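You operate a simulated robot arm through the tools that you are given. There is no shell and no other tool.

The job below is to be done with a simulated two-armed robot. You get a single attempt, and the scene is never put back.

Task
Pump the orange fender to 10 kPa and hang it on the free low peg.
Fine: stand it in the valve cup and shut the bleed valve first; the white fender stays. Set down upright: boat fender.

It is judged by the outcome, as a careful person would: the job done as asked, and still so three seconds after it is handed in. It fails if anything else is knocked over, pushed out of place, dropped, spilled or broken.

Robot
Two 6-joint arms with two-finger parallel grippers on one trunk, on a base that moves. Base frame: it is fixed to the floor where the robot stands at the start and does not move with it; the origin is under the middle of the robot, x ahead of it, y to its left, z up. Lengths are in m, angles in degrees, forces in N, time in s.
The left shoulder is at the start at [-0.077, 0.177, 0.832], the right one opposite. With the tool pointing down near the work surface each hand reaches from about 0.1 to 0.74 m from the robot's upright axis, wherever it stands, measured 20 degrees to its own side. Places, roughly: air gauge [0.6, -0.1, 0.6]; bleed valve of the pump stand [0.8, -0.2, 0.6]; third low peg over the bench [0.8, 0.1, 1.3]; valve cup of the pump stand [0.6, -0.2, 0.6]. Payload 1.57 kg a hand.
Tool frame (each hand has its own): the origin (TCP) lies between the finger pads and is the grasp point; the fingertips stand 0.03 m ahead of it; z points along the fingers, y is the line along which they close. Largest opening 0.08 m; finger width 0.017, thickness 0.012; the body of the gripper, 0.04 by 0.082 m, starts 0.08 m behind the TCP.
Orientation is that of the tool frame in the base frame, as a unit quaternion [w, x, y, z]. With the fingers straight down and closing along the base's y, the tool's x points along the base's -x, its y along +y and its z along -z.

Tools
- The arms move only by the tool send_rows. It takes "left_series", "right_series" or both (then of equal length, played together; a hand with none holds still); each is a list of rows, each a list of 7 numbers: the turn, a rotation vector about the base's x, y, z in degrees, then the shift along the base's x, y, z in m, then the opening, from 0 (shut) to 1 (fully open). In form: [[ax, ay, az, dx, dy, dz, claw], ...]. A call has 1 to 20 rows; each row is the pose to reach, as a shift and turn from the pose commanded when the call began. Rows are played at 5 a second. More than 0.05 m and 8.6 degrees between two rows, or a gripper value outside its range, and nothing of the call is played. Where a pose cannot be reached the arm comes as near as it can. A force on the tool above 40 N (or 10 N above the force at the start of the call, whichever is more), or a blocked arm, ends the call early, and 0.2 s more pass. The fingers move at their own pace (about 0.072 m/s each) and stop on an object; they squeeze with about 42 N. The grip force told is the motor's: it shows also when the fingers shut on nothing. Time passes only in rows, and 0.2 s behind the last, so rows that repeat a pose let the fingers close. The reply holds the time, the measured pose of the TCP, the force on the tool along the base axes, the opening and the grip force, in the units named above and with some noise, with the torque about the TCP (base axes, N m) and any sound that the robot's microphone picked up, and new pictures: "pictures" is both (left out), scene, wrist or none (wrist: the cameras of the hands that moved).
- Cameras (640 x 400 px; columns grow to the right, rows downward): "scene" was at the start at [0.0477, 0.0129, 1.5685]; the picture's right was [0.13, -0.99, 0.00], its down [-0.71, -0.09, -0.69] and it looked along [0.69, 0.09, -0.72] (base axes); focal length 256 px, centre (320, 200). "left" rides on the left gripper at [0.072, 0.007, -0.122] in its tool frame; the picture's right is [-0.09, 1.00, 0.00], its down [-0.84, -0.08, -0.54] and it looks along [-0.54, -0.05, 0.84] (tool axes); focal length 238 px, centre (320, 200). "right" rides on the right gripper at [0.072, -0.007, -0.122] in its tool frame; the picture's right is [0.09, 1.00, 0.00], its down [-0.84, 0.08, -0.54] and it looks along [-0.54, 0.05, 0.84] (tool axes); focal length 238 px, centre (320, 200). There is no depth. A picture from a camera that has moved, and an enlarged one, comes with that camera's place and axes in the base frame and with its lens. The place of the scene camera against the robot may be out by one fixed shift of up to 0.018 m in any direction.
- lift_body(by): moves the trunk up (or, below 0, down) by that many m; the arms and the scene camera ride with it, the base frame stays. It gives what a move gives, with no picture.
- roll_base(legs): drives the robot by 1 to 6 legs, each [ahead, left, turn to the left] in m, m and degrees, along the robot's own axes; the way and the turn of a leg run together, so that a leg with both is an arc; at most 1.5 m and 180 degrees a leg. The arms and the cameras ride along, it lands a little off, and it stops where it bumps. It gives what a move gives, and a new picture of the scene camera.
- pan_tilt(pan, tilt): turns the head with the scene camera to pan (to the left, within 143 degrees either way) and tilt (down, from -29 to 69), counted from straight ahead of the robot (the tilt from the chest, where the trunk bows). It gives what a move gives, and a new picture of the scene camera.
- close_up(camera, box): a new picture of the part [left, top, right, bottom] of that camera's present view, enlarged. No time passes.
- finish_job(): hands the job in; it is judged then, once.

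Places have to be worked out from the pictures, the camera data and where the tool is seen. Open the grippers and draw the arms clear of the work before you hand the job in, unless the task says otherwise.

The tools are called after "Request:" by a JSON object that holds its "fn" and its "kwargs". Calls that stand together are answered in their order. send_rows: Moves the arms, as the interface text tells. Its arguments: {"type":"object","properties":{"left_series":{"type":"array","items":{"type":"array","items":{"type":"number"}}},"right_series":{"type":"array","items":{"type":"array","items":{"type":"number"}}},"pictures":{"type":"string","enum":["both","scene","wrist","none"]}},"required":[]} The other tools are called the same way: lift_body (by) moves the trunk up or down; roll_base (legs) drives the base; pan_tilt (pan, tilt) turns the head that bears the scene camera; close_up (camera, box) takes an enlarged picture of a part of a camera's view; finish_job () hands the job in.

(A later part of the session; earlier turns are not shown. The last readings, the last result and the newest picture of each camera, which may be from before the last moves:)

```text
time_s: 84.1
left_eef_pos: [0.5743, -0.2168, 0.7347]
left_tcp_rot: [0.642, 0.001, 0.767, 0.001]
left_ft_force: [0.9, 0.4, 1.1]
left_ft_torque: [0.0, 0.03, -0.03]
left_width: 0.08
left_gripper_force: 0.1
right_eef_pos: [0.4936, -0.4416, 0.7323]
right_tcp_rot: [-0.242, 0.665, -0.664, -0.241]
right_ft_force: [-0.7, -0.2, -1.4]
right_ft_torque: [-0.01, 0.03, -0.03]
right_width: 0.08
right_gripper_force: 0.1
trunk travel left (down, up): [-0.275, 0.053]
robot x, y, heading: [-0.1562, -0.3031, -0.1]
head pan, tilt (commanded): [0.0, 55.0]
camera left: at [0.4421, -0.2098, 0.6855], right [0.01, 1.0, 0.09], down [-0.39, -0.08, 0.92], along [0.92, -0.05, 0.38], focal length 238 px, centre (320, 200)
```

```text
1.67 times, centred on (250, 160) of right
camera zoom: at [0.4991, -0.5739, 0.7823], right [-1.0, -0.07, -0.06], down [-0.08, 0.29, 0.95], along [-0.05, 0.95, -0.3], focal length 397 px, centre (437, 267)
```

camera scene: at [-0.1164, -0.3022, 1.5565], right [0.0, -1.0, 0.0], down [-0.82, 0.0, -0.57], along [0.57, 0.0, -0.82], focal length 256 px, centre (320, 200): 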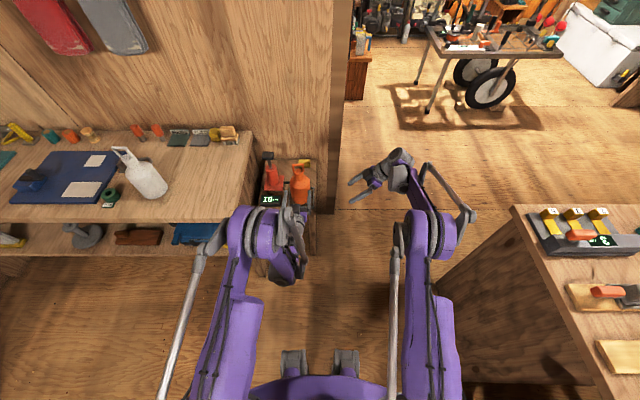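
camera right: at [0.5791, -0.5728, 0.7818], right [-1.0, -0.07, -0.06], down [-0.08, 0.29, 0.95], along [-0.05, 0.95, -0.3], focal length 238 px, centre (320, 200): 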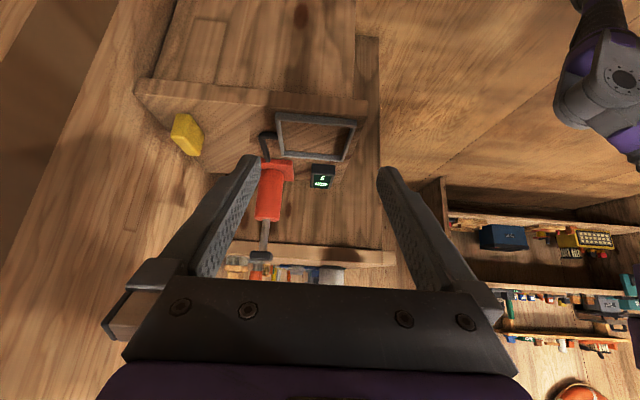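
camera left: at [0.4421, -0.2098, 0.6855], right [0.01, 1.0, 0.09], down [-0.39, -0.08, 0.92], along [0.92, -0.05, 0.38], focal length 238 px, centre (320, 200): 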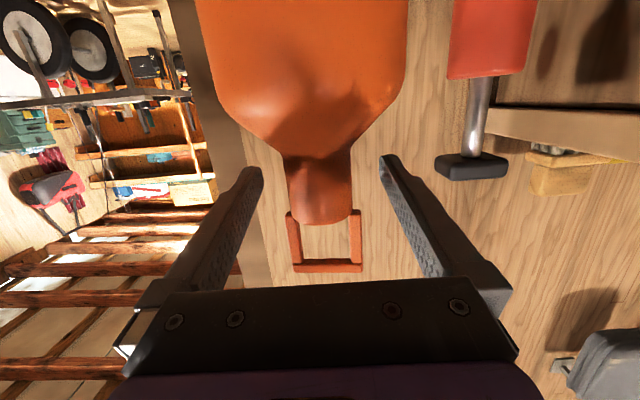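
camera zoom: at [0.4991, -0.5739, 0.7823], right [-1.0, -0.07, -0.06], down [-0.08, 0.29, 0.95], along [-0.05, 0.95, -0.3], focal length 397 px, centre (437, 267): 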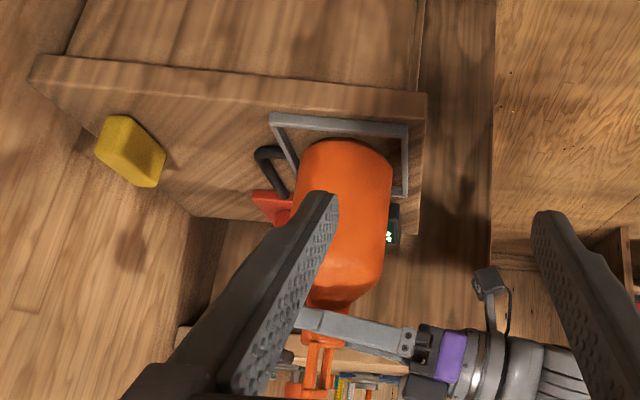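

Fingers straddle the neck. I close on it, then check the grip.

Request:
{"fn": "send_rows", "kwargs": {"left_series": [[0, 0, 0, 0.0015, 0, 0, 0.6], [0, 0, 0, 0.0015, 0, 0, 0.3], [0, 0, 0, 0.0015, 0, 0, 0.0], [0, 0, 0, 0.0015, 0, 0, 0.0], [0, 0, 0, 0.0015, 0, 0, 0.0]], "pictures": "wrist"}}

```text
time_s: 85.3
left_eef_pos: [0.5759, -0.2168, 0.7343]
left_tcp_rot: [0.642, -0.001, 0.767, 0.002]
left_ft_force: [0.9, -0.1, 1.4]
left_ft_torque: [-0.03, -0.09, 0.01]
left_width: 0.0368
left_gripper_force: 41.8
right_eef_pos: [0.4927, -0.4405, 0.7331]
right_tcp_rot: [-0.242, 0.665, -0.664, -0.241]
right_ft_force: [0.3, -0.3, -0.6]
right_ft_torque: [-0.02, -0.01, -0.01]
right_width: 0.08
right_gripper_force: 0.0
trunk travel left (down, up): [-0.275, 0.053]
robot x, y, heading: [-0.1583, -0.3045, 0.1]
head pan, tilt (commanded): [0.0, 55.0]
camera left: at [0.4436, -0.2099, 0.6854], right [0.01, 1.0, 0.09], down [-0.39, -0.08, 0.92], along [0.92, -0.05, 0.38], focal length 238 px, centre (320, 200)
```

left: 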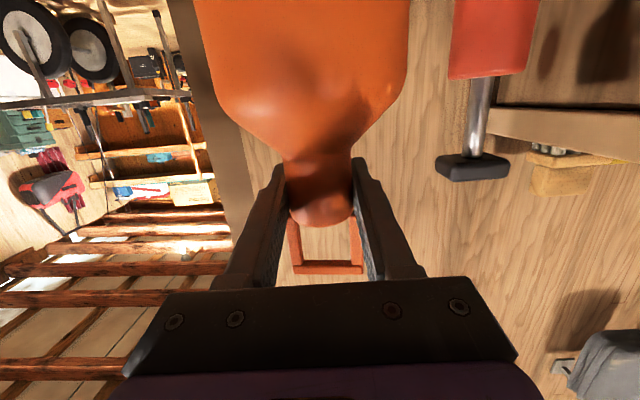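

Gripped at 0.037 m. I lift the fender straight out of the cup, and raise and retract the right arm so nothing sweeps over the stand when rolling.

Request:
{"fn": "send_rows", "kwargs": {"left_series": [[0, 0, 0, 0, 0, 0.008, 0], [0, 0, 0, 0, 0, 0.02, 0], [0, 0, 0, 0, 0, 0.04, 0], [0, 0, 0, 0, 0, 0.07, 0], [0, 0, 0, 0, 0, 0.11, 0], [0, 0, 0, 0, 0, 0.15, 0], [0, 0, 0, -0.01, 0, 0.19, 0], [0, 0, 0, -0.03, 0, 0.23, 0], [0, 0, 0, -0.05, 0, 0.27, 0], [0, 0, 0, -0.06, 0, 0.3, 0], [0, 0, 0, -0.06, 0, 0.3, 0]], "right_series": [[0, 0, 0, 0, 0, 0.02, 1], [0, 0, 0, -0.01, 0, 0.05, 1], [0, 0, 0, -0.02, 0, 0.09, 1], [0, 0, 0, -0.03, 0, 0.13, 1], [0, 0, 0, -0.05, -0.01, 0.17, 1], [0, 0, 0, -0.07, -0.02, 0.21, 1], [0, 0, 0, -0.09, -0.03, 0.25, 1], [0, 0, 0, -0.11, -0.04, 0.29, 1], [0, 0, 0, -0.13, -0.05, 0.33, 1], [0, 0, 0, -0.15, -0.06, 0.36, 1], [0, 0, 0, -0.15, -0.06, 0.36, 1]], "pictures": "both"}}

Request:
{"fn": "close_up", "kwargs": {"camera": "scene", "box": [230, 120, 340, 260]}}

```text
time_s: 87.7
left_eef_pos: [0.5186, -0.2173, 1.036]
left_tcp_rot: [0.642, -0.001, 0.767, 0.001]
left_ft_force: [-0.5, -0.3, -5.3]
left_ft_torque: [0.01, -0.03, 0.0]
left_width: 0.0369
left_gripper_force: 41.8
right_eef_pos: [0.3442, -0.5027, 1.0922]
right_tcp_rot: [-0.242, 0.665, -0.664, -0.242]
right_ft_force: [-0.4, 0.0, 1.1]
right_ft_torque: [0.0, 0.0, 0.04]
right_width: 0.08
right_gripper_force: 0.1
trunk travel left (down, up): [-0.275, 0.053]
robot x, y, heading: [-0.1546, -0.3064, 0.0]
head pan, tilt (commanded): [0.0, 55.0]
camera scene: at [-0.1148, -0.3022, 1.5564], right [0.0, -1.0, 0.0], down [-0.82, 0.0, -0.57], along [0.57, 0.0, -0.82], focal length 256 px, centre (320, 200)
camera right: at [0.3505, -0.6356, 1.1411], right [-1.0, -0.07, -0.06], down [-0.08, 0.29, 0.95], along [-0.05, 0.95, -0.3], focal length 238 px, centre (320, 200)
camera left: at [0.3846, -0.2118, 0.9867], right [0.01, 1.0, 0.09], down [-0.39, -0.08, 0.92], along [0.92, -0.05, 0.38], focal length 238 px, centre (320, 200)
```

scene: 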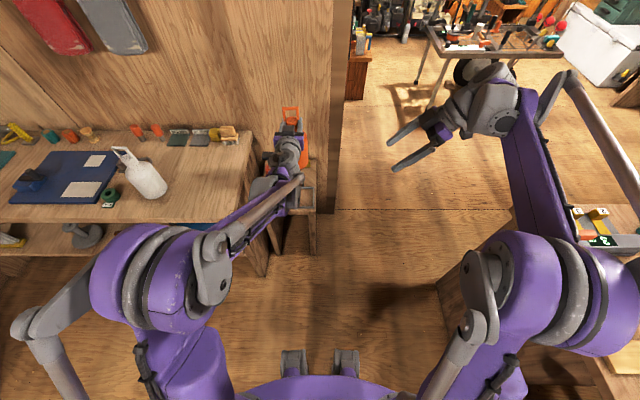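
right: 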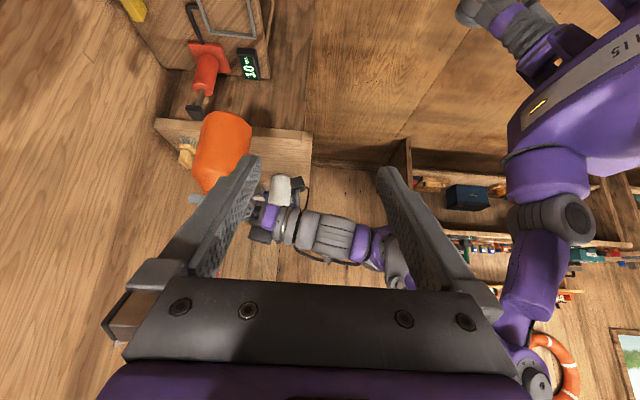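
left: 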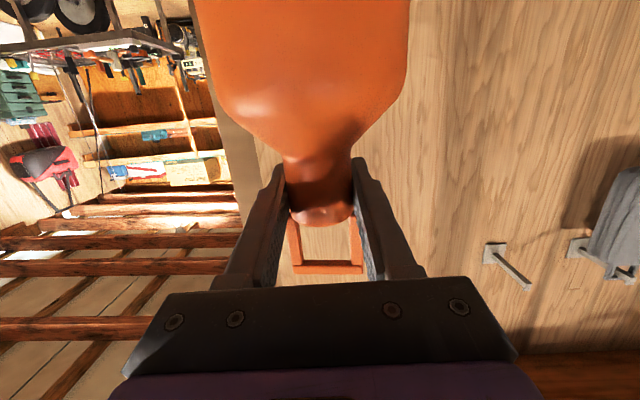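

```text
2.86 times, centred on (285, 190) of scene
camera zoom: at [-0.1148, -0.3022, 1.5564], right [0.0, -1.0, 0.0], down [-0.82, 0.0, -0.57], along [0.57, 0.0, -0.82], focal length 731 px, centre (420, 229)
```

zoom: 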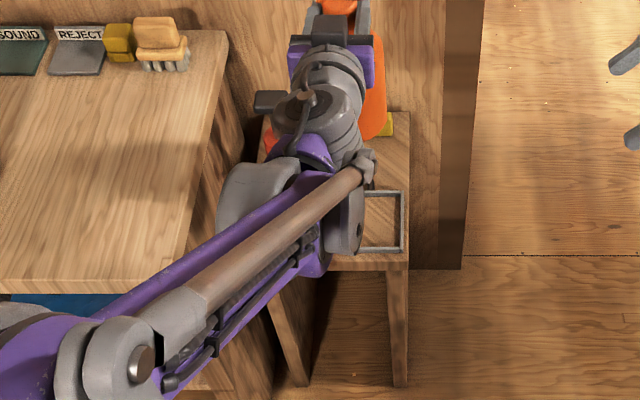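

Fender lifted cleanly (5 N), gauge showed 10 when it left. I roll left 0.28 m to line the left arm up with the free peg at y≈0.134.

Request:
{"fn": "roll_base", "kwargs": {"legs": [[0, 0.28, 0]]}}

Request:
{"fn": "pan_tilt", "kwargs": {"pan": 8, "tilt": 20}}

```text
time_s: 90.8
left_eef_pos: [0.5168, 0.065, 1.0359]
left_tcp_rot: [0.642, -0.001, 0.767, 0.002]
left_ft_force: [0.4, 0.5, -4.6]
left_ft_torque: [-0.02, 0.03, 0.02]
left_width: 0.037
left_gripper_force: 41.8
right_eef_pos: [0.3433, -0.2187, 1.0929]
right_tcp_rot: [0.242, -0.665, 0.665, 0.241]
right_ft_force: [0.6, 0.7, 0.4]
right_ft_torque: [-0.01, 0.02, 0.03]
right_width: 0.0799
right_gripper_force: 0.0
trunk travel left (down, up): [-0.275, 0.053]
robot x, y, heading: [-0.1541, -0.0243, 0.0]
head pan, tilt (commanded): [0.0, 55.0]
camera scene: at [-0.1162, -0.0185, 1.5564], right [0.0, -1.0, 0.0], down [-0.82, 0.0, -0.57], along [0.57, 0.0, -0.82], focal length 256 px, centre (320, 200)
```

scene: 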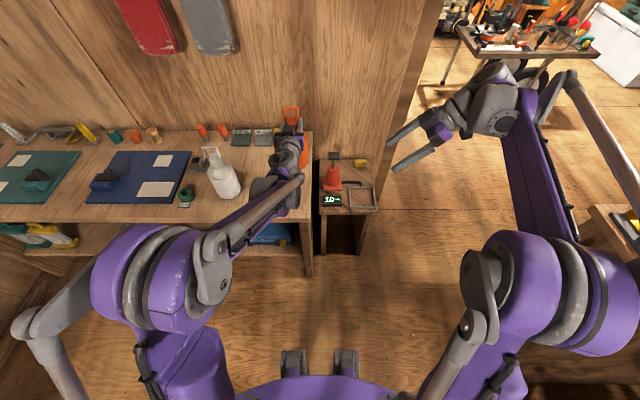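

```text
time_s: 91.8
left_eef_pos: [0.5173, 0.0654, 1.0361]
left_tcp_rot: [0.643, 0.0, 0.766, 0.001]
left_ft_force: [0.4, -0.1, -4.6]
left_ft_torque: [-0.01, -0.01, -0.01]
left_width: 0.0369
left_gripper_force: 41.9
right_eef_pos: [0.3433, -0.2193, 1.0932]
right_tcp_rot: [-0.242, 0.665, -0.665, -0.241]
right_ft_force: [0.3, -0.1, -0.9]
right_ft_torque: [0.02, -0.03, 0.03]
right_width: 0.0797
right_gripper_force: 0.2
trunk travel left (down, up): [-0.275, 0.053]
robot x, y, heading: [-0.1587, -0.0211, -0.1]
head pan, tilt (commanded): [8.0, 20.0]
camera scene: at [-0.096, -0.0057, 1.6085], right [0.14, -0.99, 0.0], down [-0.34, -0.05, -0.94], along [0.93, 0.13, -0.34], focal length 256 px, centre (320, 200)
```

scene: 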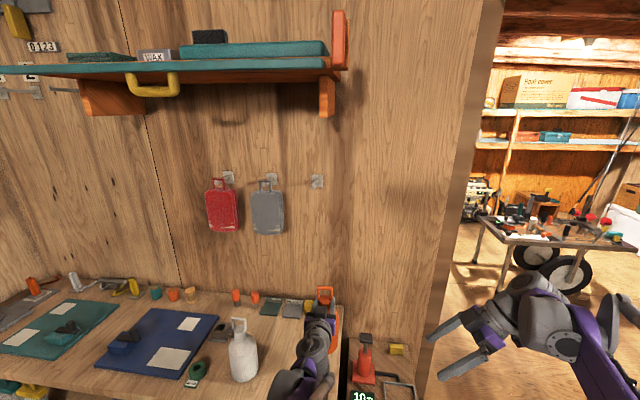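

The shelf above is well higher (z≈1.68). I raise the fender to z≈1.22 and shift to y≈0.134, still clear of the wall.

Request:
{"fn": "send_rows", "kwargs": {"left_series": [[0, 0, 0, 0, 0.01, 0.04, 0], [0, 0, 0, 0, 0.025, 0.08, 0], [0, 0, 0, 0, 0.04, 0.12, 0], [0, 0, 0, 0, 0.055, 0.16, 0], [0, 0, 0, 0, 0.069, 0.19, 0], [0, 0, 0, 0, 0.069, 0.19, 0]], "pictures": "both"}}

Request:
{"fn": "close_up", "kwargs": {"camera": "scene", "box": [250, 140, 390, 280]}}

```text
time_s: 93.2
left_eef_pos: [0.5149, 0.1364, 1.2277]
left_tcp_rot: [0.642, 0.0, 0.767, 0.001]
left_ft_force: [0.2, -0.1, -4.7]
left_ft_torque: [0.01, -0.03, 0.01]
left_width: 0.0368
left_gripper_force: 42.5
right_eef_pos: [0.3436, -0.2175, 1.0929]
right_tcp_rot: [-0.242, 0.665, -0.664, -0.242]
right_ft_force: [-1.2, -0.5, -1.2]
right_ft_torque: [0.0, -0.01, 0.01]
right_width: 0.0799
right_gripper_force: 0.1
trunk travel left (down, up): [-0.275, 0.053]
robot x, y, heading: [-0.157, -0.0202, 0.2]
head pan, tilt (commanded): [8.0, 20.0]
camera scene: at [-0.0959, -0.0058, 1.6085], right [0.14, -0.99, 0.0], down [-0.34, -0.05, -0.94], along [0.93, 0.13, -0.34], focal length 256 px, centre (320, 200)
camera left: at [0.3829, 0.1423, 1.178], right [0.01, 1.0, 0.09], down [-0.39, -0.08, 0.92], along [0.92, -0.05, 0.38], focal length 238 px, centre (320, 200)
```

scene: 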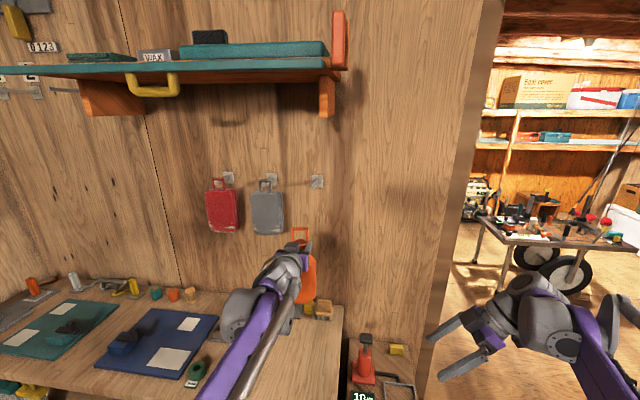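
left: 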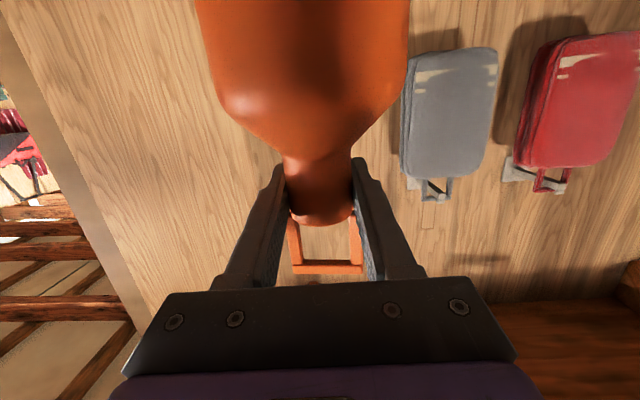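

```text
2.86 times, centred on (320, 210) of scene
camera zoom: at [-0.0959, -0.0058, 1.6085], right [0.14, -0.99, 0.0], down [-0.34, -0.05, -0.94], along [0.93, 0.13, -0.34], focal length 731 px, centre (320, 171)
```

zoom: 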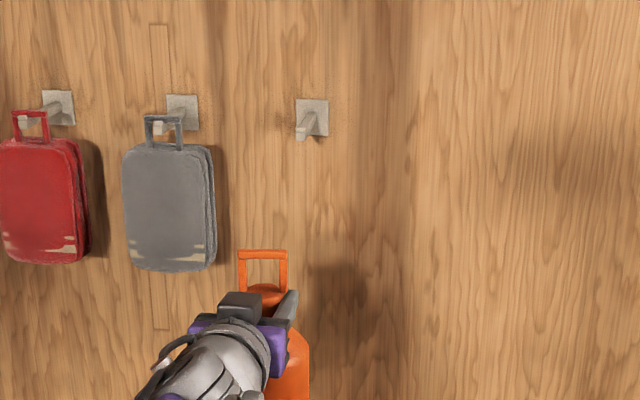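

Cross-checking wrist and scene cameras puts the peg tip near x≈0.73, y≈0.133, z≈1.330–1.347 with a small lip. I roll ahead 0.17 m; the loop stays below peg height meanwhile.

Request:
{"fn": "roll_base", "kwargs": {"legs": [[0.17, 0, 0]]}}

Request:
{"fn": "close_up", "kwargs": {"camera": "scene", "box": [240, 100, 380, 240]}}

```text
time_s: 94.6
left_eef_pos: [0.6859, 0.1346, 1.2272]
left_tcp_rot: [0.642, -0.001, 0.766, 0.002]
left_ft_force: [1.2, 0.3, -5.2]
left_ft_torque: [0.03, -0.03, -0.01]
left_width: 0.0369
left_gripper_force: 42.0
right_eef_pos: [0.5118, -0.2188, 1.0938]
right_tcp_rot: [-0.243, 0.664, -0.664, -0.242]
right_ft_force: [0.7, 0.4, -0.1]
right_ft_torque: [0.0, 0.02, -0.02]
right_width: 0.0797
right_gripper_force: 0.0
trunk travel left (down, up): [-0.275, 0.053]
robot x, y, heading: [0.0131, -0.023, 0.3]
head pan, tilt (commanded): [8.0, 20.0]
camera scene: at [0.0729, -0.0055, 1.6085], right [0.14, -0.99, 0.0], down [-0.34, -0.05, -0.94], along [0.93, 0.13, -0.34], focal length 256 px, centre (320, 200)
```

scene: 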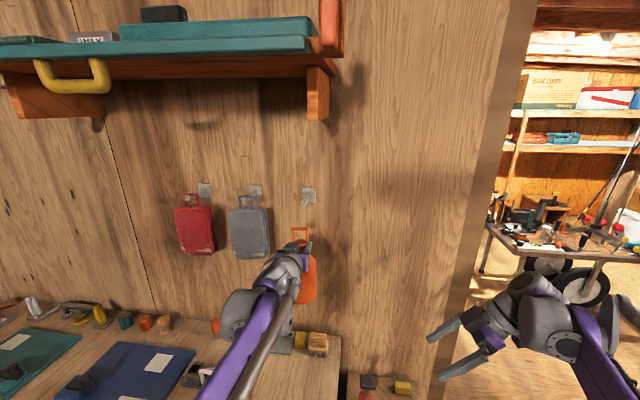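

```text
2.86 times, centred on (310, 170) of scene
camera zoom: at [0.0729, -0.0055, 1.6085], right [0.14, -0.99, 0.0], down [-0.34, -0.05, -0.94], along [0.93, 0.13, -0.34], focal length 731 px, centre (349, 286)
```

zoom: 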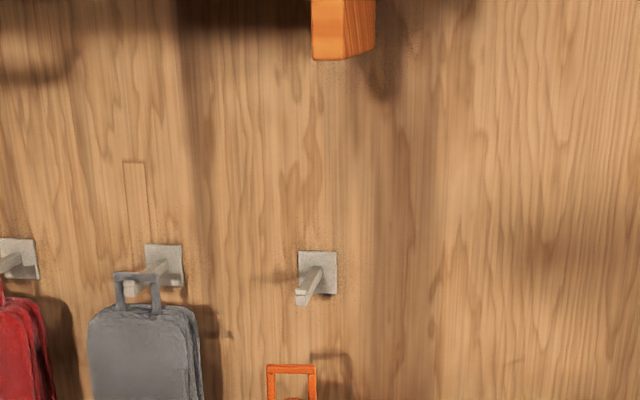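

I zoom tightly on peg tip and loop in the same scene view; both are at nearly the same depth so camera bias cancels.

Request:
{"fn": "close_up", "kwargs": {"camera": "scene", "box": [280, 180, 330, 250]}}

Request:
{"fn": "close_up", "kwargs": {"camera": "left", "box": [250, 180, 400, 290]}}

```text
5.71 times, centred on (305, 215) of scene
camera zoom: at [0.0729, -0.0055, 1.6085], right [0.14, -0.99, 0.0], down [-0.34, -0.05, -0.94], along [0.93, 0.13, -0.34], focal length 1462 px, centre (406, 114)
```

zoom: 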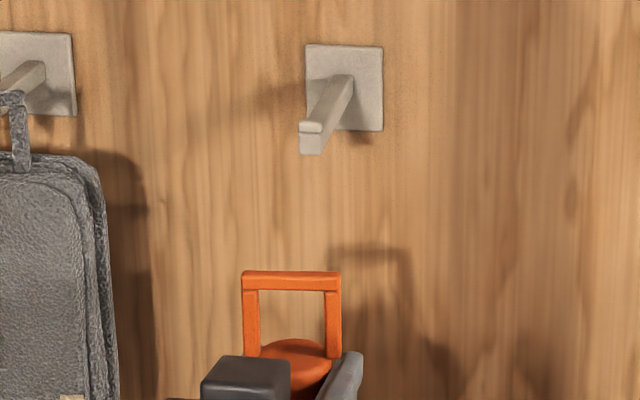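

```text
3.64 times, centred on (325, 235) of left
camera zoom: at [0.552, 0.1419, 1.1775], right [0.01, 1.0, 0.09], down [-0.39, -0.08, 0.92], along [0.92, -0.05, 0.38], focal length 867 px, centre (302, 73)
```

zoom: 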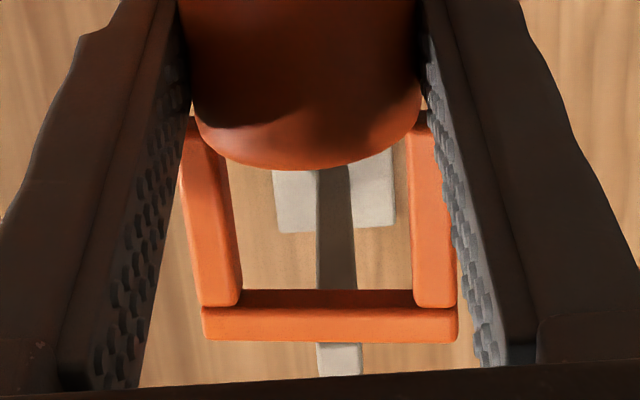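

Peg tip resolves to x≈0.730, y≈0.134, end face z 1.329–1.340 plus lip to ~1.346; loop bar underside is TCP+0.051, neck top ≤ TCP+0.02. I raise to TCP z≈1.303 so the hole straddles the peg, still in front of the tip.

Request:
{"fn": "send_rows", "kwargs": {"left_series": [[0, 0, 0, -0.01, 0, 0.02, 0], [0, 0, 0, -0.015, 0, 0.04, 0], [0, 0, 0, -0.015, 0, 0.06, 0], [0, 0, 0, -0.015, 0, 0.0758, 0], [0, 0, 0, -0.015, 0, 0.0758, 0]], "pictures": "both"}}

Request:
{"fn": "close_up", "kwargs": {"camera": "scene", "box": [280, 160, 340, 240]}}

Request:
{"fn": "close_up", "kwargs": {"camera": "left", "box": [250, 180, 400, 290]}}

```text
time_s: 95.8
left_eef_pos: [0.6692, 0.1349, 1.3015]
left_tcp_rot: [0.643, 0.0, 0.766, 0.001]
left_ft_force: [0.3, -0.4, -5.0]
left_ft_torque: [-0.02, -0.02, -0.02]
left_width: 0.0367
left_gripper_force: 42.3
right_eef_pos: [0.5115, -0.2203, 1.0919]
right_tcp_rot: [0.243, -0.664, 0.665, 0.241]
right_ft_force: [-0.5, -0.5, 0.2]
right_ft_torque: [0.04, 0.0, -0.01]
right_width: 0.0801
right_gripper_force: 0.0
trunk travel left (down, up): [-0.275, 0.053]
robot x, y, heading: [0.0116, -0.0197, 0.2]
head pan, tilt (commanded): [8.0, 20.0]
camera scene: at [0.0731, -0.0055, 1.6085], right [0.14, -0.99, 0.0], down [-0.34, -0.05, -0.94], along [0.93, 0.13, -0.34], focal length 256 px, centre (320, 200)
camera left: at [0.5364, 0.1414, 1.253], right [0.01, 1.0, 0.09], down [-0.39, -0.08, 0.92], along [0.92, -0.05, 0.38], focal length 238 px, centre (320, 200)
```

scene: 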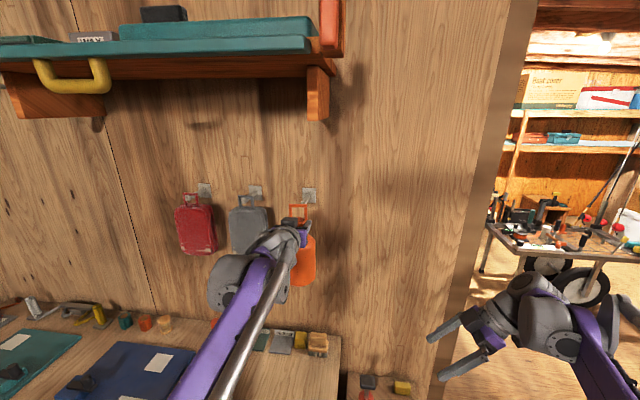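
left: 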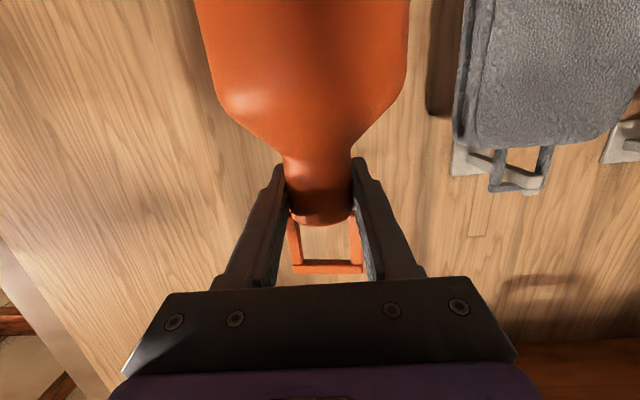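

```text
5.00 times, centred on (310, 200) of scene
camera zoom: at [0.0731, -0.0055, 1.6085], right [0.14, -0.99, 0.0], down [-0.34, -0.05, -0.94], along [0.93, 0.13, -0.34], focal length 1280 px, centre (370, 200)
```

zoom: 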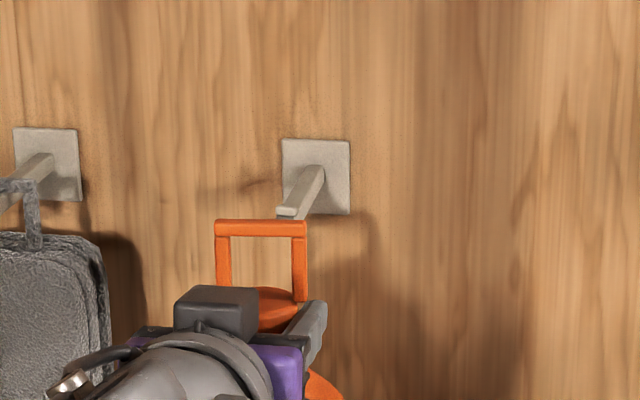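

```text
3.64 times, centred on (325, 235) of left
camera zoom: at [0.5364, 0.1414, 1.253], right [0.01, 1.0, 0.09], down [-0.39, -0.08, 0.92], along [0.92, -0.05, 0.38], focal length 867 px, centre (302, 73)
```

zoom: 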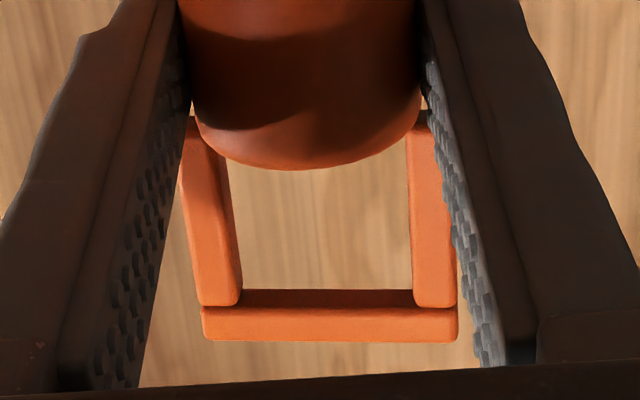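

Loop and peg are lined up laterally. I creep forward to just before the tip (loop at x≈0.712) and check the view again.

Request:
{"fn": "send_rows", "kwargs": {"left_series": [[0, 0, 0, 0.015, 0, 0.001, 0], [0, 0, 0, 0.03, 0, 0.0015, 0], [0, 0, 0, 0.042, 0, 0.0015, 0], [0, 0, 0, 0.042, 0, 0.0015, 0]], "pictures": "none"}}

Request:
{"fn": "close_up", "kwargs": {"camera": "scene", "box": [280, 160, 340, 240]}}

Request:
{"fn": "close_up", "kwargs": {"camera": "left", "box": [250, 180, 400, 290]}}

```text
time_s: 96.8
left_eef_pos: [0.7119, 0.1347, 1.3034]
left_tcp_rot: [0.642, 0.0, 0.767, 0.001]
left_ft_force: [-0.5, 0.9, -5.2]
left_ft_torque: [0.0, -0.04, 0.01]
left_width: 0.0367
left_gripper_force: 41.9
right_eef_pos: [0.5121, -0.2194, 1.0922]
right_tcp_rot: [0.243, -0.664, 0.665, 0.241]
right_ft_force: [-0.5, 0.1, 0.4]
right_ft_torque: [-0.01, -0.01, -0.01]
right_width: 0.0803
right_gripper_force: 0.2
trunk travel left (down, up): [-0.275, 0.053]
robot x, y, heading: [0.014, -0.0198, 0.1]
head pan, tilt (commanded): [8.0, 20.0]
```

```text
5.00 times, centred on (310, 200) of scene
camera zoom: at [0.0726, -0.0055, 1.6085], right [0.14, -0.99, 0.0], down [-0.34, -0.05, -0.94], along [0.93, 0.13, -0.34], focal length 1280 px, centre (370, 200)
```

zoom: 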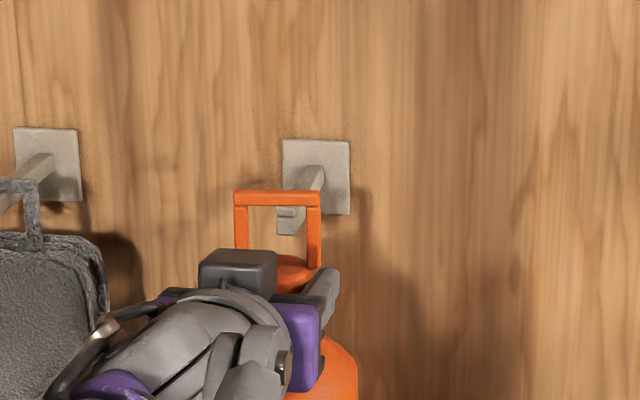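

```text
3.64 times, centred on (325, 235) of left
camera zoom: at [0.5784, 0.1415, 1.2545], right [0.01, 1.0, 0.09], down [-0.39, -0.08, 0.92], along [0.92, -0.05, 0.38], focal length 867 px, centre (302, 73)
```

zoom: 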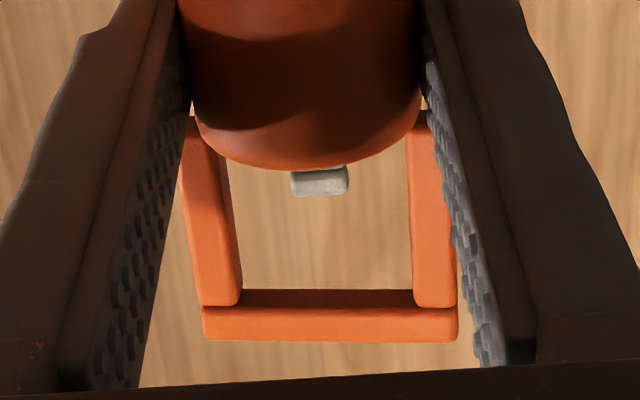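

Both views show the peg tip inside the loop opening with about 6–9 mm clearance above and below. I advance 3 cm so that the tip passes through.

Request:
{"fn": "send_rows", "kwargs": {"left_series": [[0, 0, 0, 0.01, 0, 0, 0], [0, 0, 0, 0.02, 0, 0, 0], [0, 0, 0, 0.03, 0, 0, 0], [0, 0, 0, 0.03, 0, 0, 0]], "pictures": "none"}}

Request:
{"fn": "close_up", "kwargs": {"camera": "scene", "box": [280, 160, 340, 240]}}

Request:
{"fn": "close_up", "kwargs": {"camera": "left", "box": [250, 180, 400, 290]}}

```text
time_s: 97.8
left_eef_pos: [0.7426, 0.1359, 1.304]
left_tcp_rot: [0.642, 0.0, 0.767, 0.001]
left_ft_force: [-1.0, -0.2, -4.7]
left_ft_torque: [-0.02, -0.01, 0.01]
left_width: 0.0368
left_gripper_force: 41.8
right_eef_pos: [0.5113, -0.219, 1.0926]
right_tcp_rot: [0.242, -0.664, 0.665, 0.241]
right_ft_force: [-0.4, -0.3, 0.6]
right_ft_torque: [0.01, -0.04, -0.05]
right_width: 0.08
right_gripper_force: 0.0
trunk travel left (down, up): [-0.275, 0.053]
robot x, y, heading: [0.0122, -0.0179, 0.1]
head pan, tilt (commanded): [8.0, 20.0]
```

```text
5.00 times, centred on (310, 200) of scene
camera zoom: at [0.0726, -0.0055, 1.6085], right [0.14, -0.99, 0.0], down [-0.34, -0.05, -0.94], along [0.93, 0.13, -0.34], focal length 1280 px, centre (370, 200)
```

zoom: 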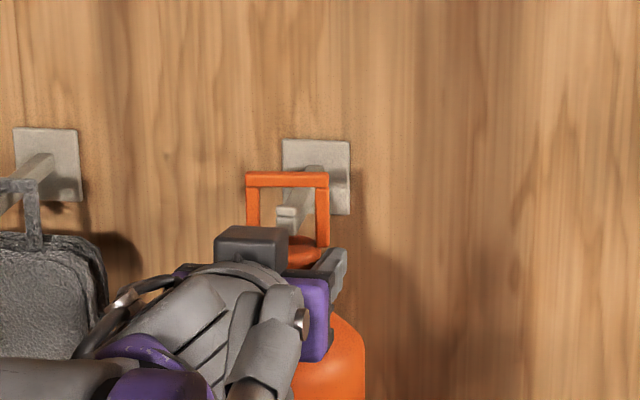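

```text
3.64 times, centred on (325, 235) of left
camera zoom: at [0.6086, 0.1419, 1.255], right [0.01, 1.0, 0.09], down [-0.39, -0.08, 0.92], along [0.92, -0.05, 0.38], focal length 867 px, centre (302, 73)
```

zoom: 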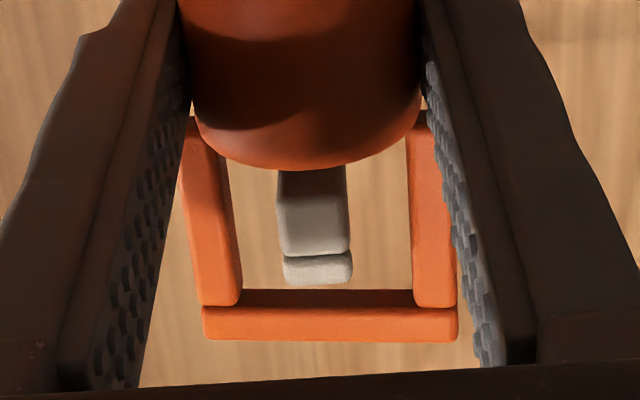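

The peg passes cleanly through the loop without any force. I advance another 2.5 cm so the bar sits mid-peg.

Request:
{"fn": "send_rows", "kwargs": {"left_series": [[0, 0, 0, 0.009, 0, 0, 0], [0, 0, 0, 0.018, 0, 0, 0], [0, 0, 0, 0.025, 0, 0, 0], [0, 0, 0, 0.025, 0, 0, 0]], "pictures": "none"}}

Request:
{"fn": "close_up", "kwargs": {"camera": "scene", "box": [280, 160, 340, 240]}}

Request:
{"fn": "close_up", "kwargs": {"camera": "left", "box": [250, 180, 400, 290]}}

```text
time_s: 98.8
left_eef_pos: [0.766, 0.1356, 1.3035]
left_tcp_rot: [0.642, -0.001, 0.766, 0.002]
left_ft_force: [0.6, -0.9, -5.2]
left_ft_torque: [-0.03, -0.01, 0.01]
left_width: 0.0368
left_gripper_force: 41.9
right_eef_pos: [0.513, -0.2191, 1.0919]
right_tcp_rot: [0.243, -0.664, 0.665, 0.241]
right_ft_force: [0.1, -0.6, 0.4]
right_ft_torque: [-0.02, 0.0, 0.05]
right_width: 0.0801
right_gripper_force: 0.0
trunk travel left (down, up): [-0.275, 0.053]
robot x, y, heading: [0.0136, -0.0196, -0.0]
head pan, tilt (commanded): [8.0, 20.0]
```

```text
5.00 times, centred on (310, 200) of scene
camera zoom: at [0.0728, -0.0055, 1.6085], right [0.14, -0.99, 0.0], down [-0.34, -0.05, -0.94], along [0.93, 0.13, -0.34], focal length 1280 px, centre (370, 200)
```

zoom: 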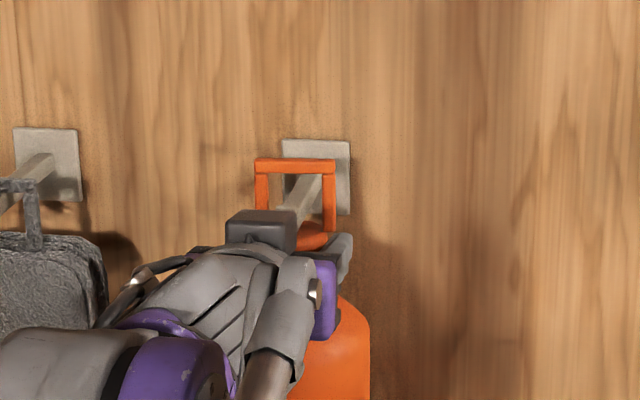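

```text
3.64 times, centred on (325, 235) of left
camera zoom: at [0.6333, 0.1422, 1.2549], right [0.01, 1.0, 0.09], down [-0.39, -0.08, 0.92], along [0.92, -0.05, 0.38], focal length 867 px, centre (302, 73)
```

zoom: 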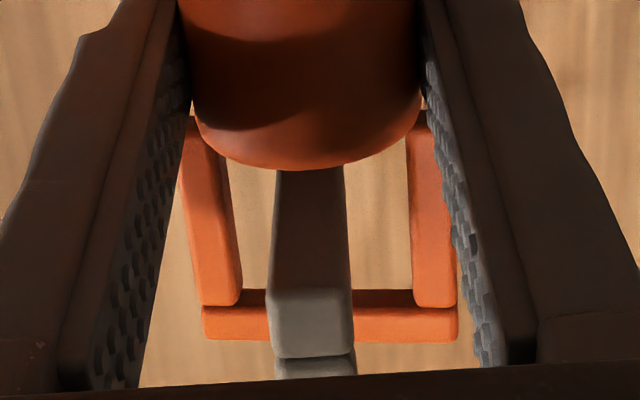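

The bar is at x≈0.766, between lip and wall. I lower slowly until the bar rests on the peg, watching the vertical force.

Request:
{"fn": "send_rows", "kwargs": {"left_series": [[0, 0, 0, 0, -0.001, -0.004, 0], [0, 0, 0, 0, -0.001, -0.008, 0], [0, 0, 0, 0, -0.001, -0.011, 0], [0, 0, 0, 0, -0.001, -0.011, 0]], "pictures": "none"}}

Request:
{"fn": "close_up", "kwargs": {"camera": "scene", "box": [280, 160, 340, 240]}}

```text
time_s: 99.8
left_eef_pos: [0.7663, 0.1349, 1.2922]
left_tcp_rot: [0.643, 0.001, 0.766, 0.0]
left_ft_force: [-0.3, -0.5, -4.7]
left_ft_torque: [0.01, -0.01, 0.0]
left_width: 0.0365
left_gripper_force: 41.8
right_eef_pos: [0.5122, -0.2199, 1.0918]
right_tcp_rot: [0.243, -0.664, 0.665, 0.241]
right_ft_force: [0.5, 0.0, -0.1]
right_ft_torque: [0.01, 0.01, -0.02]
right_width: 0.08
right_gripper_force: 0.1
trunk travel left (down, up): [-0.275, 0.053]
robot x, y, heading: [0.0117, -0.0252, -0.1]
head pan, tilt (commanded): [8.0, 20.0]
```

```text
5.00 times, centred on (310, 200) of scene
camera zoom: at [0.0729, -0.0055, 1.6085], right [0.14, -0.99, 0.0], down [-0.34, -0.05, -0.94], along [0.93, 0.13, -0.34], focal length 1280 px, centre (370, 200)
```

zoom: 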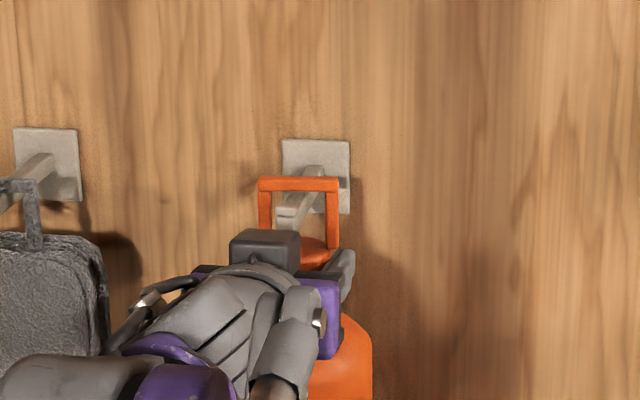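

No contact yet at TCP z 1.292. I go down in 1–2 mm steps.

Request:
{"fn": "send_rows", "kwargs": {"left_series": [[0, 0, 0, 0, 0, -0.0015, 0], [0, 0, 0, 0, 0, -0.003, 0], [0, 0, 0, 0, 0, -0.0045, 0], [0, 0, 0, 0, 0, -0.0045, 0]], "pictures": "none"}}

Request:
{"fn": "close_up", "kwargs": {"camera": "left", "box": [250, 180, 400, 290]}}

```text
time_s: 100.8
left_eef_pos: [0.7671, 0.1326, 1.2882]
left_tcp_rot: [0.642, 0.0, 0.767, 0.001]
left_ft_force: [7.1, 1.7, 10.3]
left_ft_torque: [-0.11, 0.37, 0.01]
left_width: 0.0367
left_gripper_force: 41.7
right_eef_pos: [0.5118, -0.2198, 1.0934]
right_tcp_rot: [0.242, -0.665, 0.665, 0.241]
right_ft_force: [1.4, 0.4, 0.3]
right_ft_torque: [-0.01, -0.02, 0.01]
right_width: 0.0799
right_gripper_force: 0.1
trunk travel left (down, up): [-0.275, 0.053]
robot x, y, heading: [0.0088, -0.0206, 0.1]
head pan, tilt (commanded): [8.0, 20.0]
```

```text
3.64 times, centred on (325, 235) of left
camera zoom: at [0.6343, 0.1406, 1.2394], right [0.02, 1.0, 0.09], down [-0.39, -0.08, 0.92], along [0.92, -0.05, 0.38], focal length 867 px, centre (302, 73)
```

zoom: 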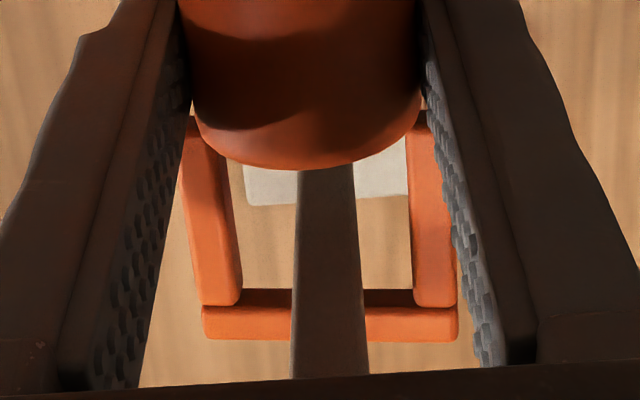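

Contact: the peg now carries the fender (+10 N). I relax 1.5 mm to take off the preload, then open the fingers slowly.

Request:
{"fn": "send_rows", "kwargs": {"left_series": [[0, 0, 0, 0, 0, 0.0008, 0], [0, 0, 0, 0, 0, 0.0016, 0], [0, 0, 0, 0, 0, 0.0016, 0], [0, 0, 0, 0, 0, 0.0016, 0.5], [0, 0, 0, 0, 0, 0.0016, 0.6], [0, 0, 0, 0, 0, 0.0016, 0.8], [0, 0, 0, 0, 0, 0.0016, 1], [0, 0, 0, 0, 0, 0.0016, 1]], "pictures": "both"}}

Request:
{"fn": "close_up", "kwargs": {"camera": "left", "box": [200, 60, 440, 290]}}

Request:
{"fn": "close_up", "kwargs": {"camera": "scene", "box": [260, 160, 360, 300]}}

```text
time_s: 102.6
left_eef_pos: [0.767, 0.1346, 1.291]
left_tcp_rot: [0.643, 0.0, 0.766, 0.001]
left_ft_force: [0.4, 0.4, -0.4]
left_ft_torque: [-0.03, 0.03, 0.0]
left_width: 0.0799
left_gripper_force: 0.1
right_eef_pos: [0.5118, -0.2204, 1.093]
right_tcp_rot: [0.242, -0.664, 0.665, 0.241]
right_ft_force: [0.1, 0.3, -0.3]
right_ft_torque: [-0.02, 0.03, -0.01]
right_width: 0.0802
right_gripper_force: 0.0
trunk travel left (down, up): [-0.275, 0.053]
robot x, y, heading: [0.0121, -0.0201, -0.2]
head pan, tilt (commanded): [8.0, 20.0]
camera scene: at [0.0723, -0.0057, 1.6086], right [0.14, -0.99, 0.0], down [-0.34, -0.05, -0.94], along [0.93, 0.13, -0.34], focal length 256 px, centre (320, 200)
camera left: at [0.6339, 0.1407, 1.2416], right [0.01, 1.0, 0.09], down [-0.39, -0.08, 0.92], along [0.92, -0.05, 0.38], focal length 238 px, centre (320, 200)
```

scene: 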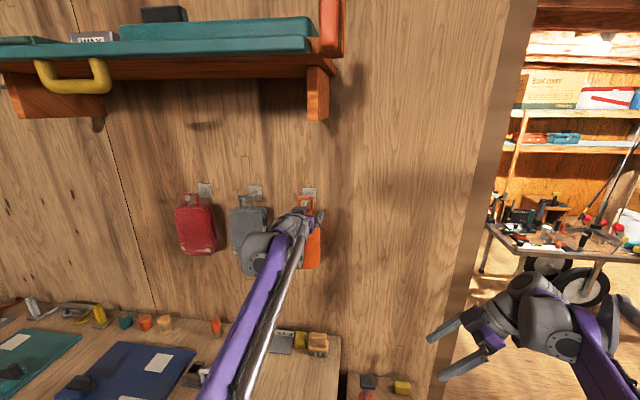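
left: 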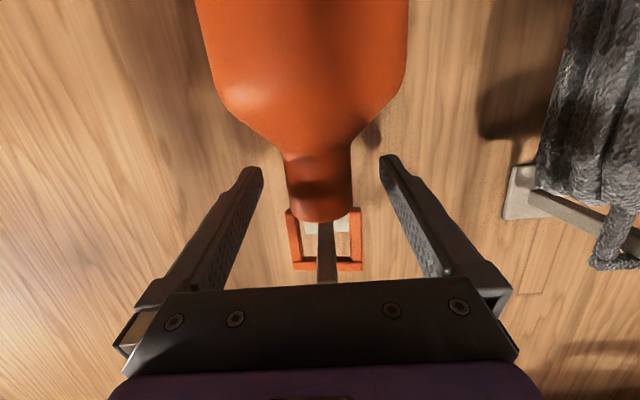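

```text
1.74 times, centred on (320, 175) of left
camera zoom: at [0.6339, 0.1407, 1.2416], right [0.01, 1.0, 0.09], down [-0.39, -0.08, 0.92], along [0.92, -0.05, 0.38], focal length 414 px, centre (320, 244)
```

zoom: 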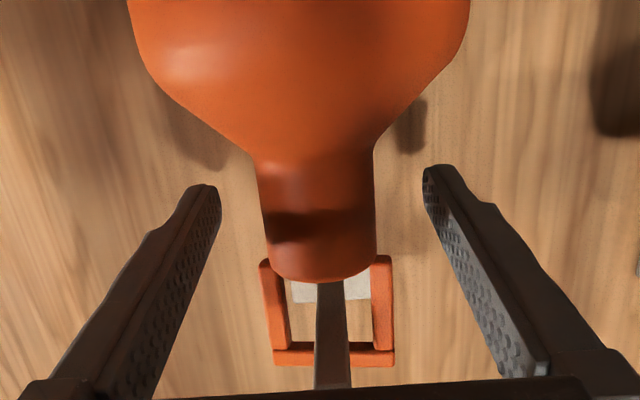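

```text
2.86 times, centred on (310, 230) of scene
camera zoom: at [0.0723, -0.0057, 1.6086], right [0.14, -0.99, 0.0], down [-0.34, -0.05, -0.94], along [0.93, 0.13, -0.34], focal length 731 px, centre (349, 114)
```

zoom: 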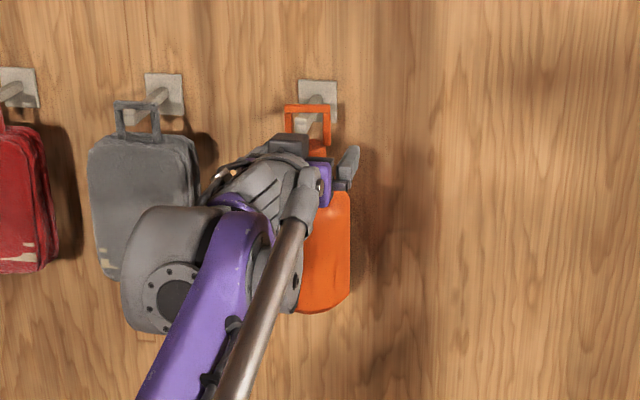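

The fender hangs freely on the third peg with the fingers open. I withdraw straight back along -x.

Request:
{"fn": "send_rows", "kwargs": {"left_series": [[0, 0, 0, -0.015, 0, 0, 1], [0, 0, 0, -0.035, 0, 0, 1], [0, 0, 0, -0.06, 0, 0, 1], [0, 0, 0, -0.09, 0, 0, 1], [0, 0, 0, -0.13, 0, 0, 1], [0, 0, 0, -0.17, 0, -0.01, 1], [0, 0, 0, -0.21, 0, -0.02, 1], [0, 0, 0, -0.24, 0, -0.03, 1]], "pictures": "both"}}

Request:
{"fn": "close_up", "kwargs": {"camera": "left", "box": [200, 60, 440, 290]}}

Request:
{"fn": "close_up", "kwargs": {"camera": "scene", "box": [160, 160, 360, 300]}}

```text
time_s: 104.4
left_eef_pos: [0.5235, 0.1336, 1.2604]
left_tcp_rot: [0.642, 0.0, 0.767, 0.001]
left_ft_force: [-0.1, -0.2, -0.1]
left_ft_torque: [0.01, 0.0, -0.01]
left_width: 0.0797
left_gripper_force: 0.1
right_eef_pos: [0.5115, -0.2187, 1.0937]
right_tcp_rot: [-0.243, 0.665, -0.664, -0.242]
right_ft_force: [0.2, 0.9, 0.4]
right_ft_torque: [0.0, -0.02, -0.01]
right_width: 0.0801
right_gripper_force: 0.1
trunk travel left (down, up): [-0.275, 0.053]
robot x, y, heading: [0.0129, -0.0203, -0.1]
head pan, tilt (commanded): [8.0, 20.0]
camera scene: at [0.0712, -0.0055, 1.6086], right [0.14, -0.99, 0.0], down [-0.34, -0.05, -0.94], along [0.93, 0.13, -0.34], focal length 256 px, centre (320, 200)
camera left: at [0.3914, 0.1403, 1.212], right [0.01, 1.0, 0.09], down [-0.39, -0.08, 0.92], along [0.92, -0.05, 0.38], focal length 238 px, centre (320, 200)
```

scene: 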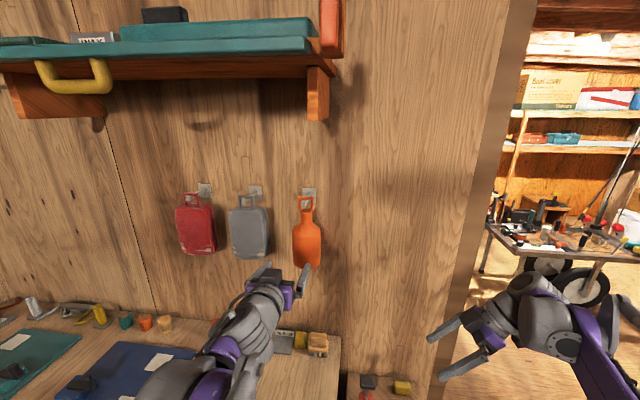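
left: 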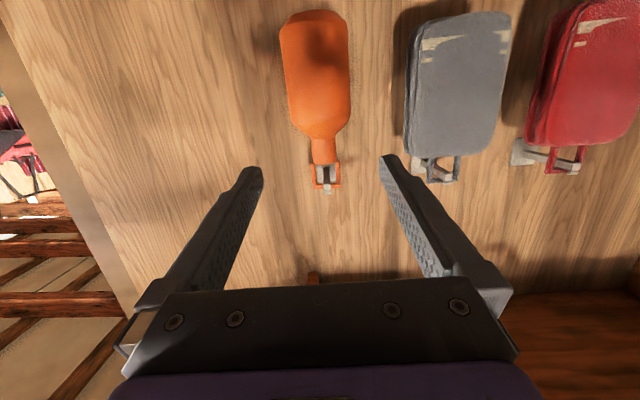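

```text
1.74 times, centred on (320, 175) of left
camera zoom: at [0.3914, 0.1403, 1.212], right [0.01, 1.0, 0.09], down [-0.39, -0.08, 0.92], along [0.92, -0.05, 0.38], focal length 414 px, centre (320, 244)
```

zoom: 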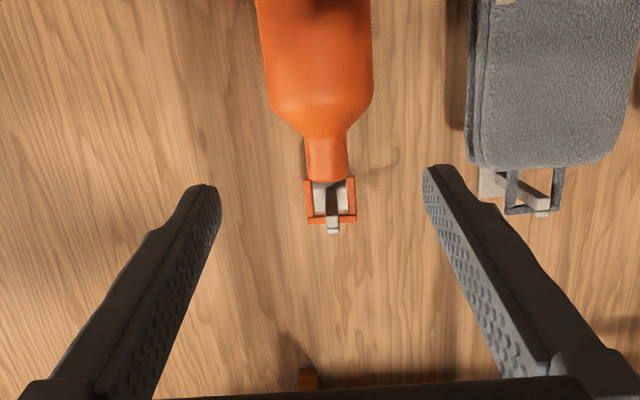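

```text
2.86 times, centred on (260, 230) of scene
camera zoom: at [0.0712, -0.0055, 1.6086], right [0.14, -0.99, 0.0], down [-0.34, -0.05, -0.94], along [0.93, 0.13, -0.34], focal length 731 px, centre (491, 114)
```

zoom: 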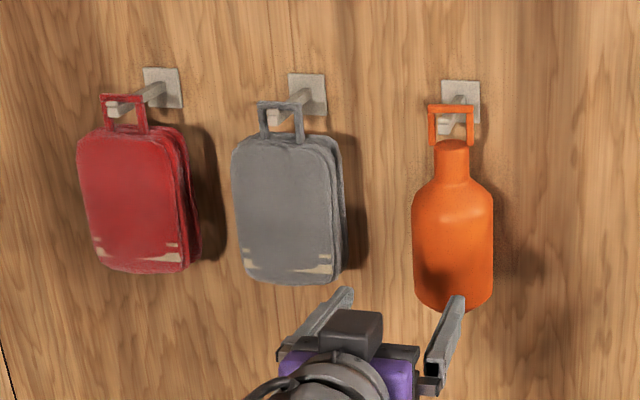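

The orange fender hangs upright by its loop on the free peg. I roll the base back to draw both arms clear and look over the bench and stand.

Request:
{"fn": "roll_base", "kwargs": {"legs": [[-0.25, 0, 0]]}}

Request:
{"fn": "pan_tilt", "kwargs": {"pan": 5, "tilt": 38}}

```text
time_s: 106.2
left_eef_pos: [0.2813, 0.1342, 1.2617]
left_tcp_rot: [0.642, -0.001, 0.766, 0.002]
left_ft_force: [0.1, 0.0, 0.5]
left_ft_torque: [0.0, 0.01, 0.0]
left_width: 0.0799
left_gripper_force: 0.1
right_eef_pos: [0.2674, -0.2197, 1.0913]
right_tcp_rot: [-0.242, 0.665, -0.664, -0.241]
right_ft_force: [-0.9, 0.2, 0.3]
right_ft_torque: [0.02, 0.02, -0.02]
right_width: 0.0798
right_gripper_force: 0.1
trunk travel left (down, up): [-0.275, 0.053]
robot x, y, heading: [-0.2367, -0.0207, -0.0]
head pan, tilt (commanded): [8.0, 20.0]
camera scene: at [-0.1718, -0.0059, 1.6086], right [0.14, -0.99, 0.0], down [-0.34, -0.05, -0.94], along [0.93, 0.13, -0.34], focal length 256 px, centre (320, 200)
```

scene: 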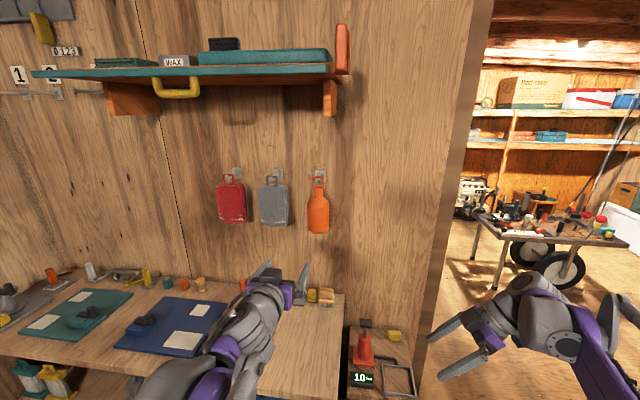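

```text
time_s: 107.0
left_eef_pos: [0.2824, 0.1335, 1.2609]
left_tcp_rot: [0.643, -0.001, 0.766, 0.002]
left_ft_force: [-0.5, 0.6, 0.0]
left_ft_torque: [0.02, -0.02, 0.01]
left_width: 0.08
left_gripper_force: 0.2
right_eef_pos: [0.2679, -0.2187, 1.0919]
right_tcp_rot: [-0.242, 0.665, -0.663, -0.242]
right_ft_force: [-0.9, -0.1, -0.1]
right_ft_torque: [0.03, 0.02, -0.01]
right_width: 0.08
right_gripper_force: 0.0
trunk travel left (down, up): [-0.275, 0.053]
robot x, y, heading: [-0.2291, -0.024, -0.1]
head pan, tilt (commanded): [5.0, 38.0]
camera scene: at [-0.1778, -0.0113, 1.5802], right [0.09, -1.0, 0.0], down [-0.61, -0.06, -0.79], along [0.79, 0.07, -0.62], focal length 256 px, centre (320, 200)
```

scene: 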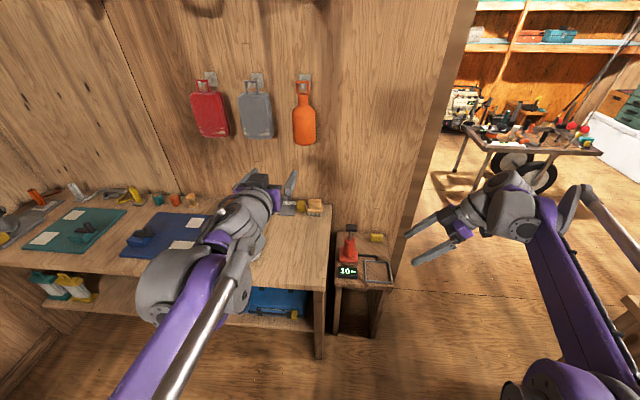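

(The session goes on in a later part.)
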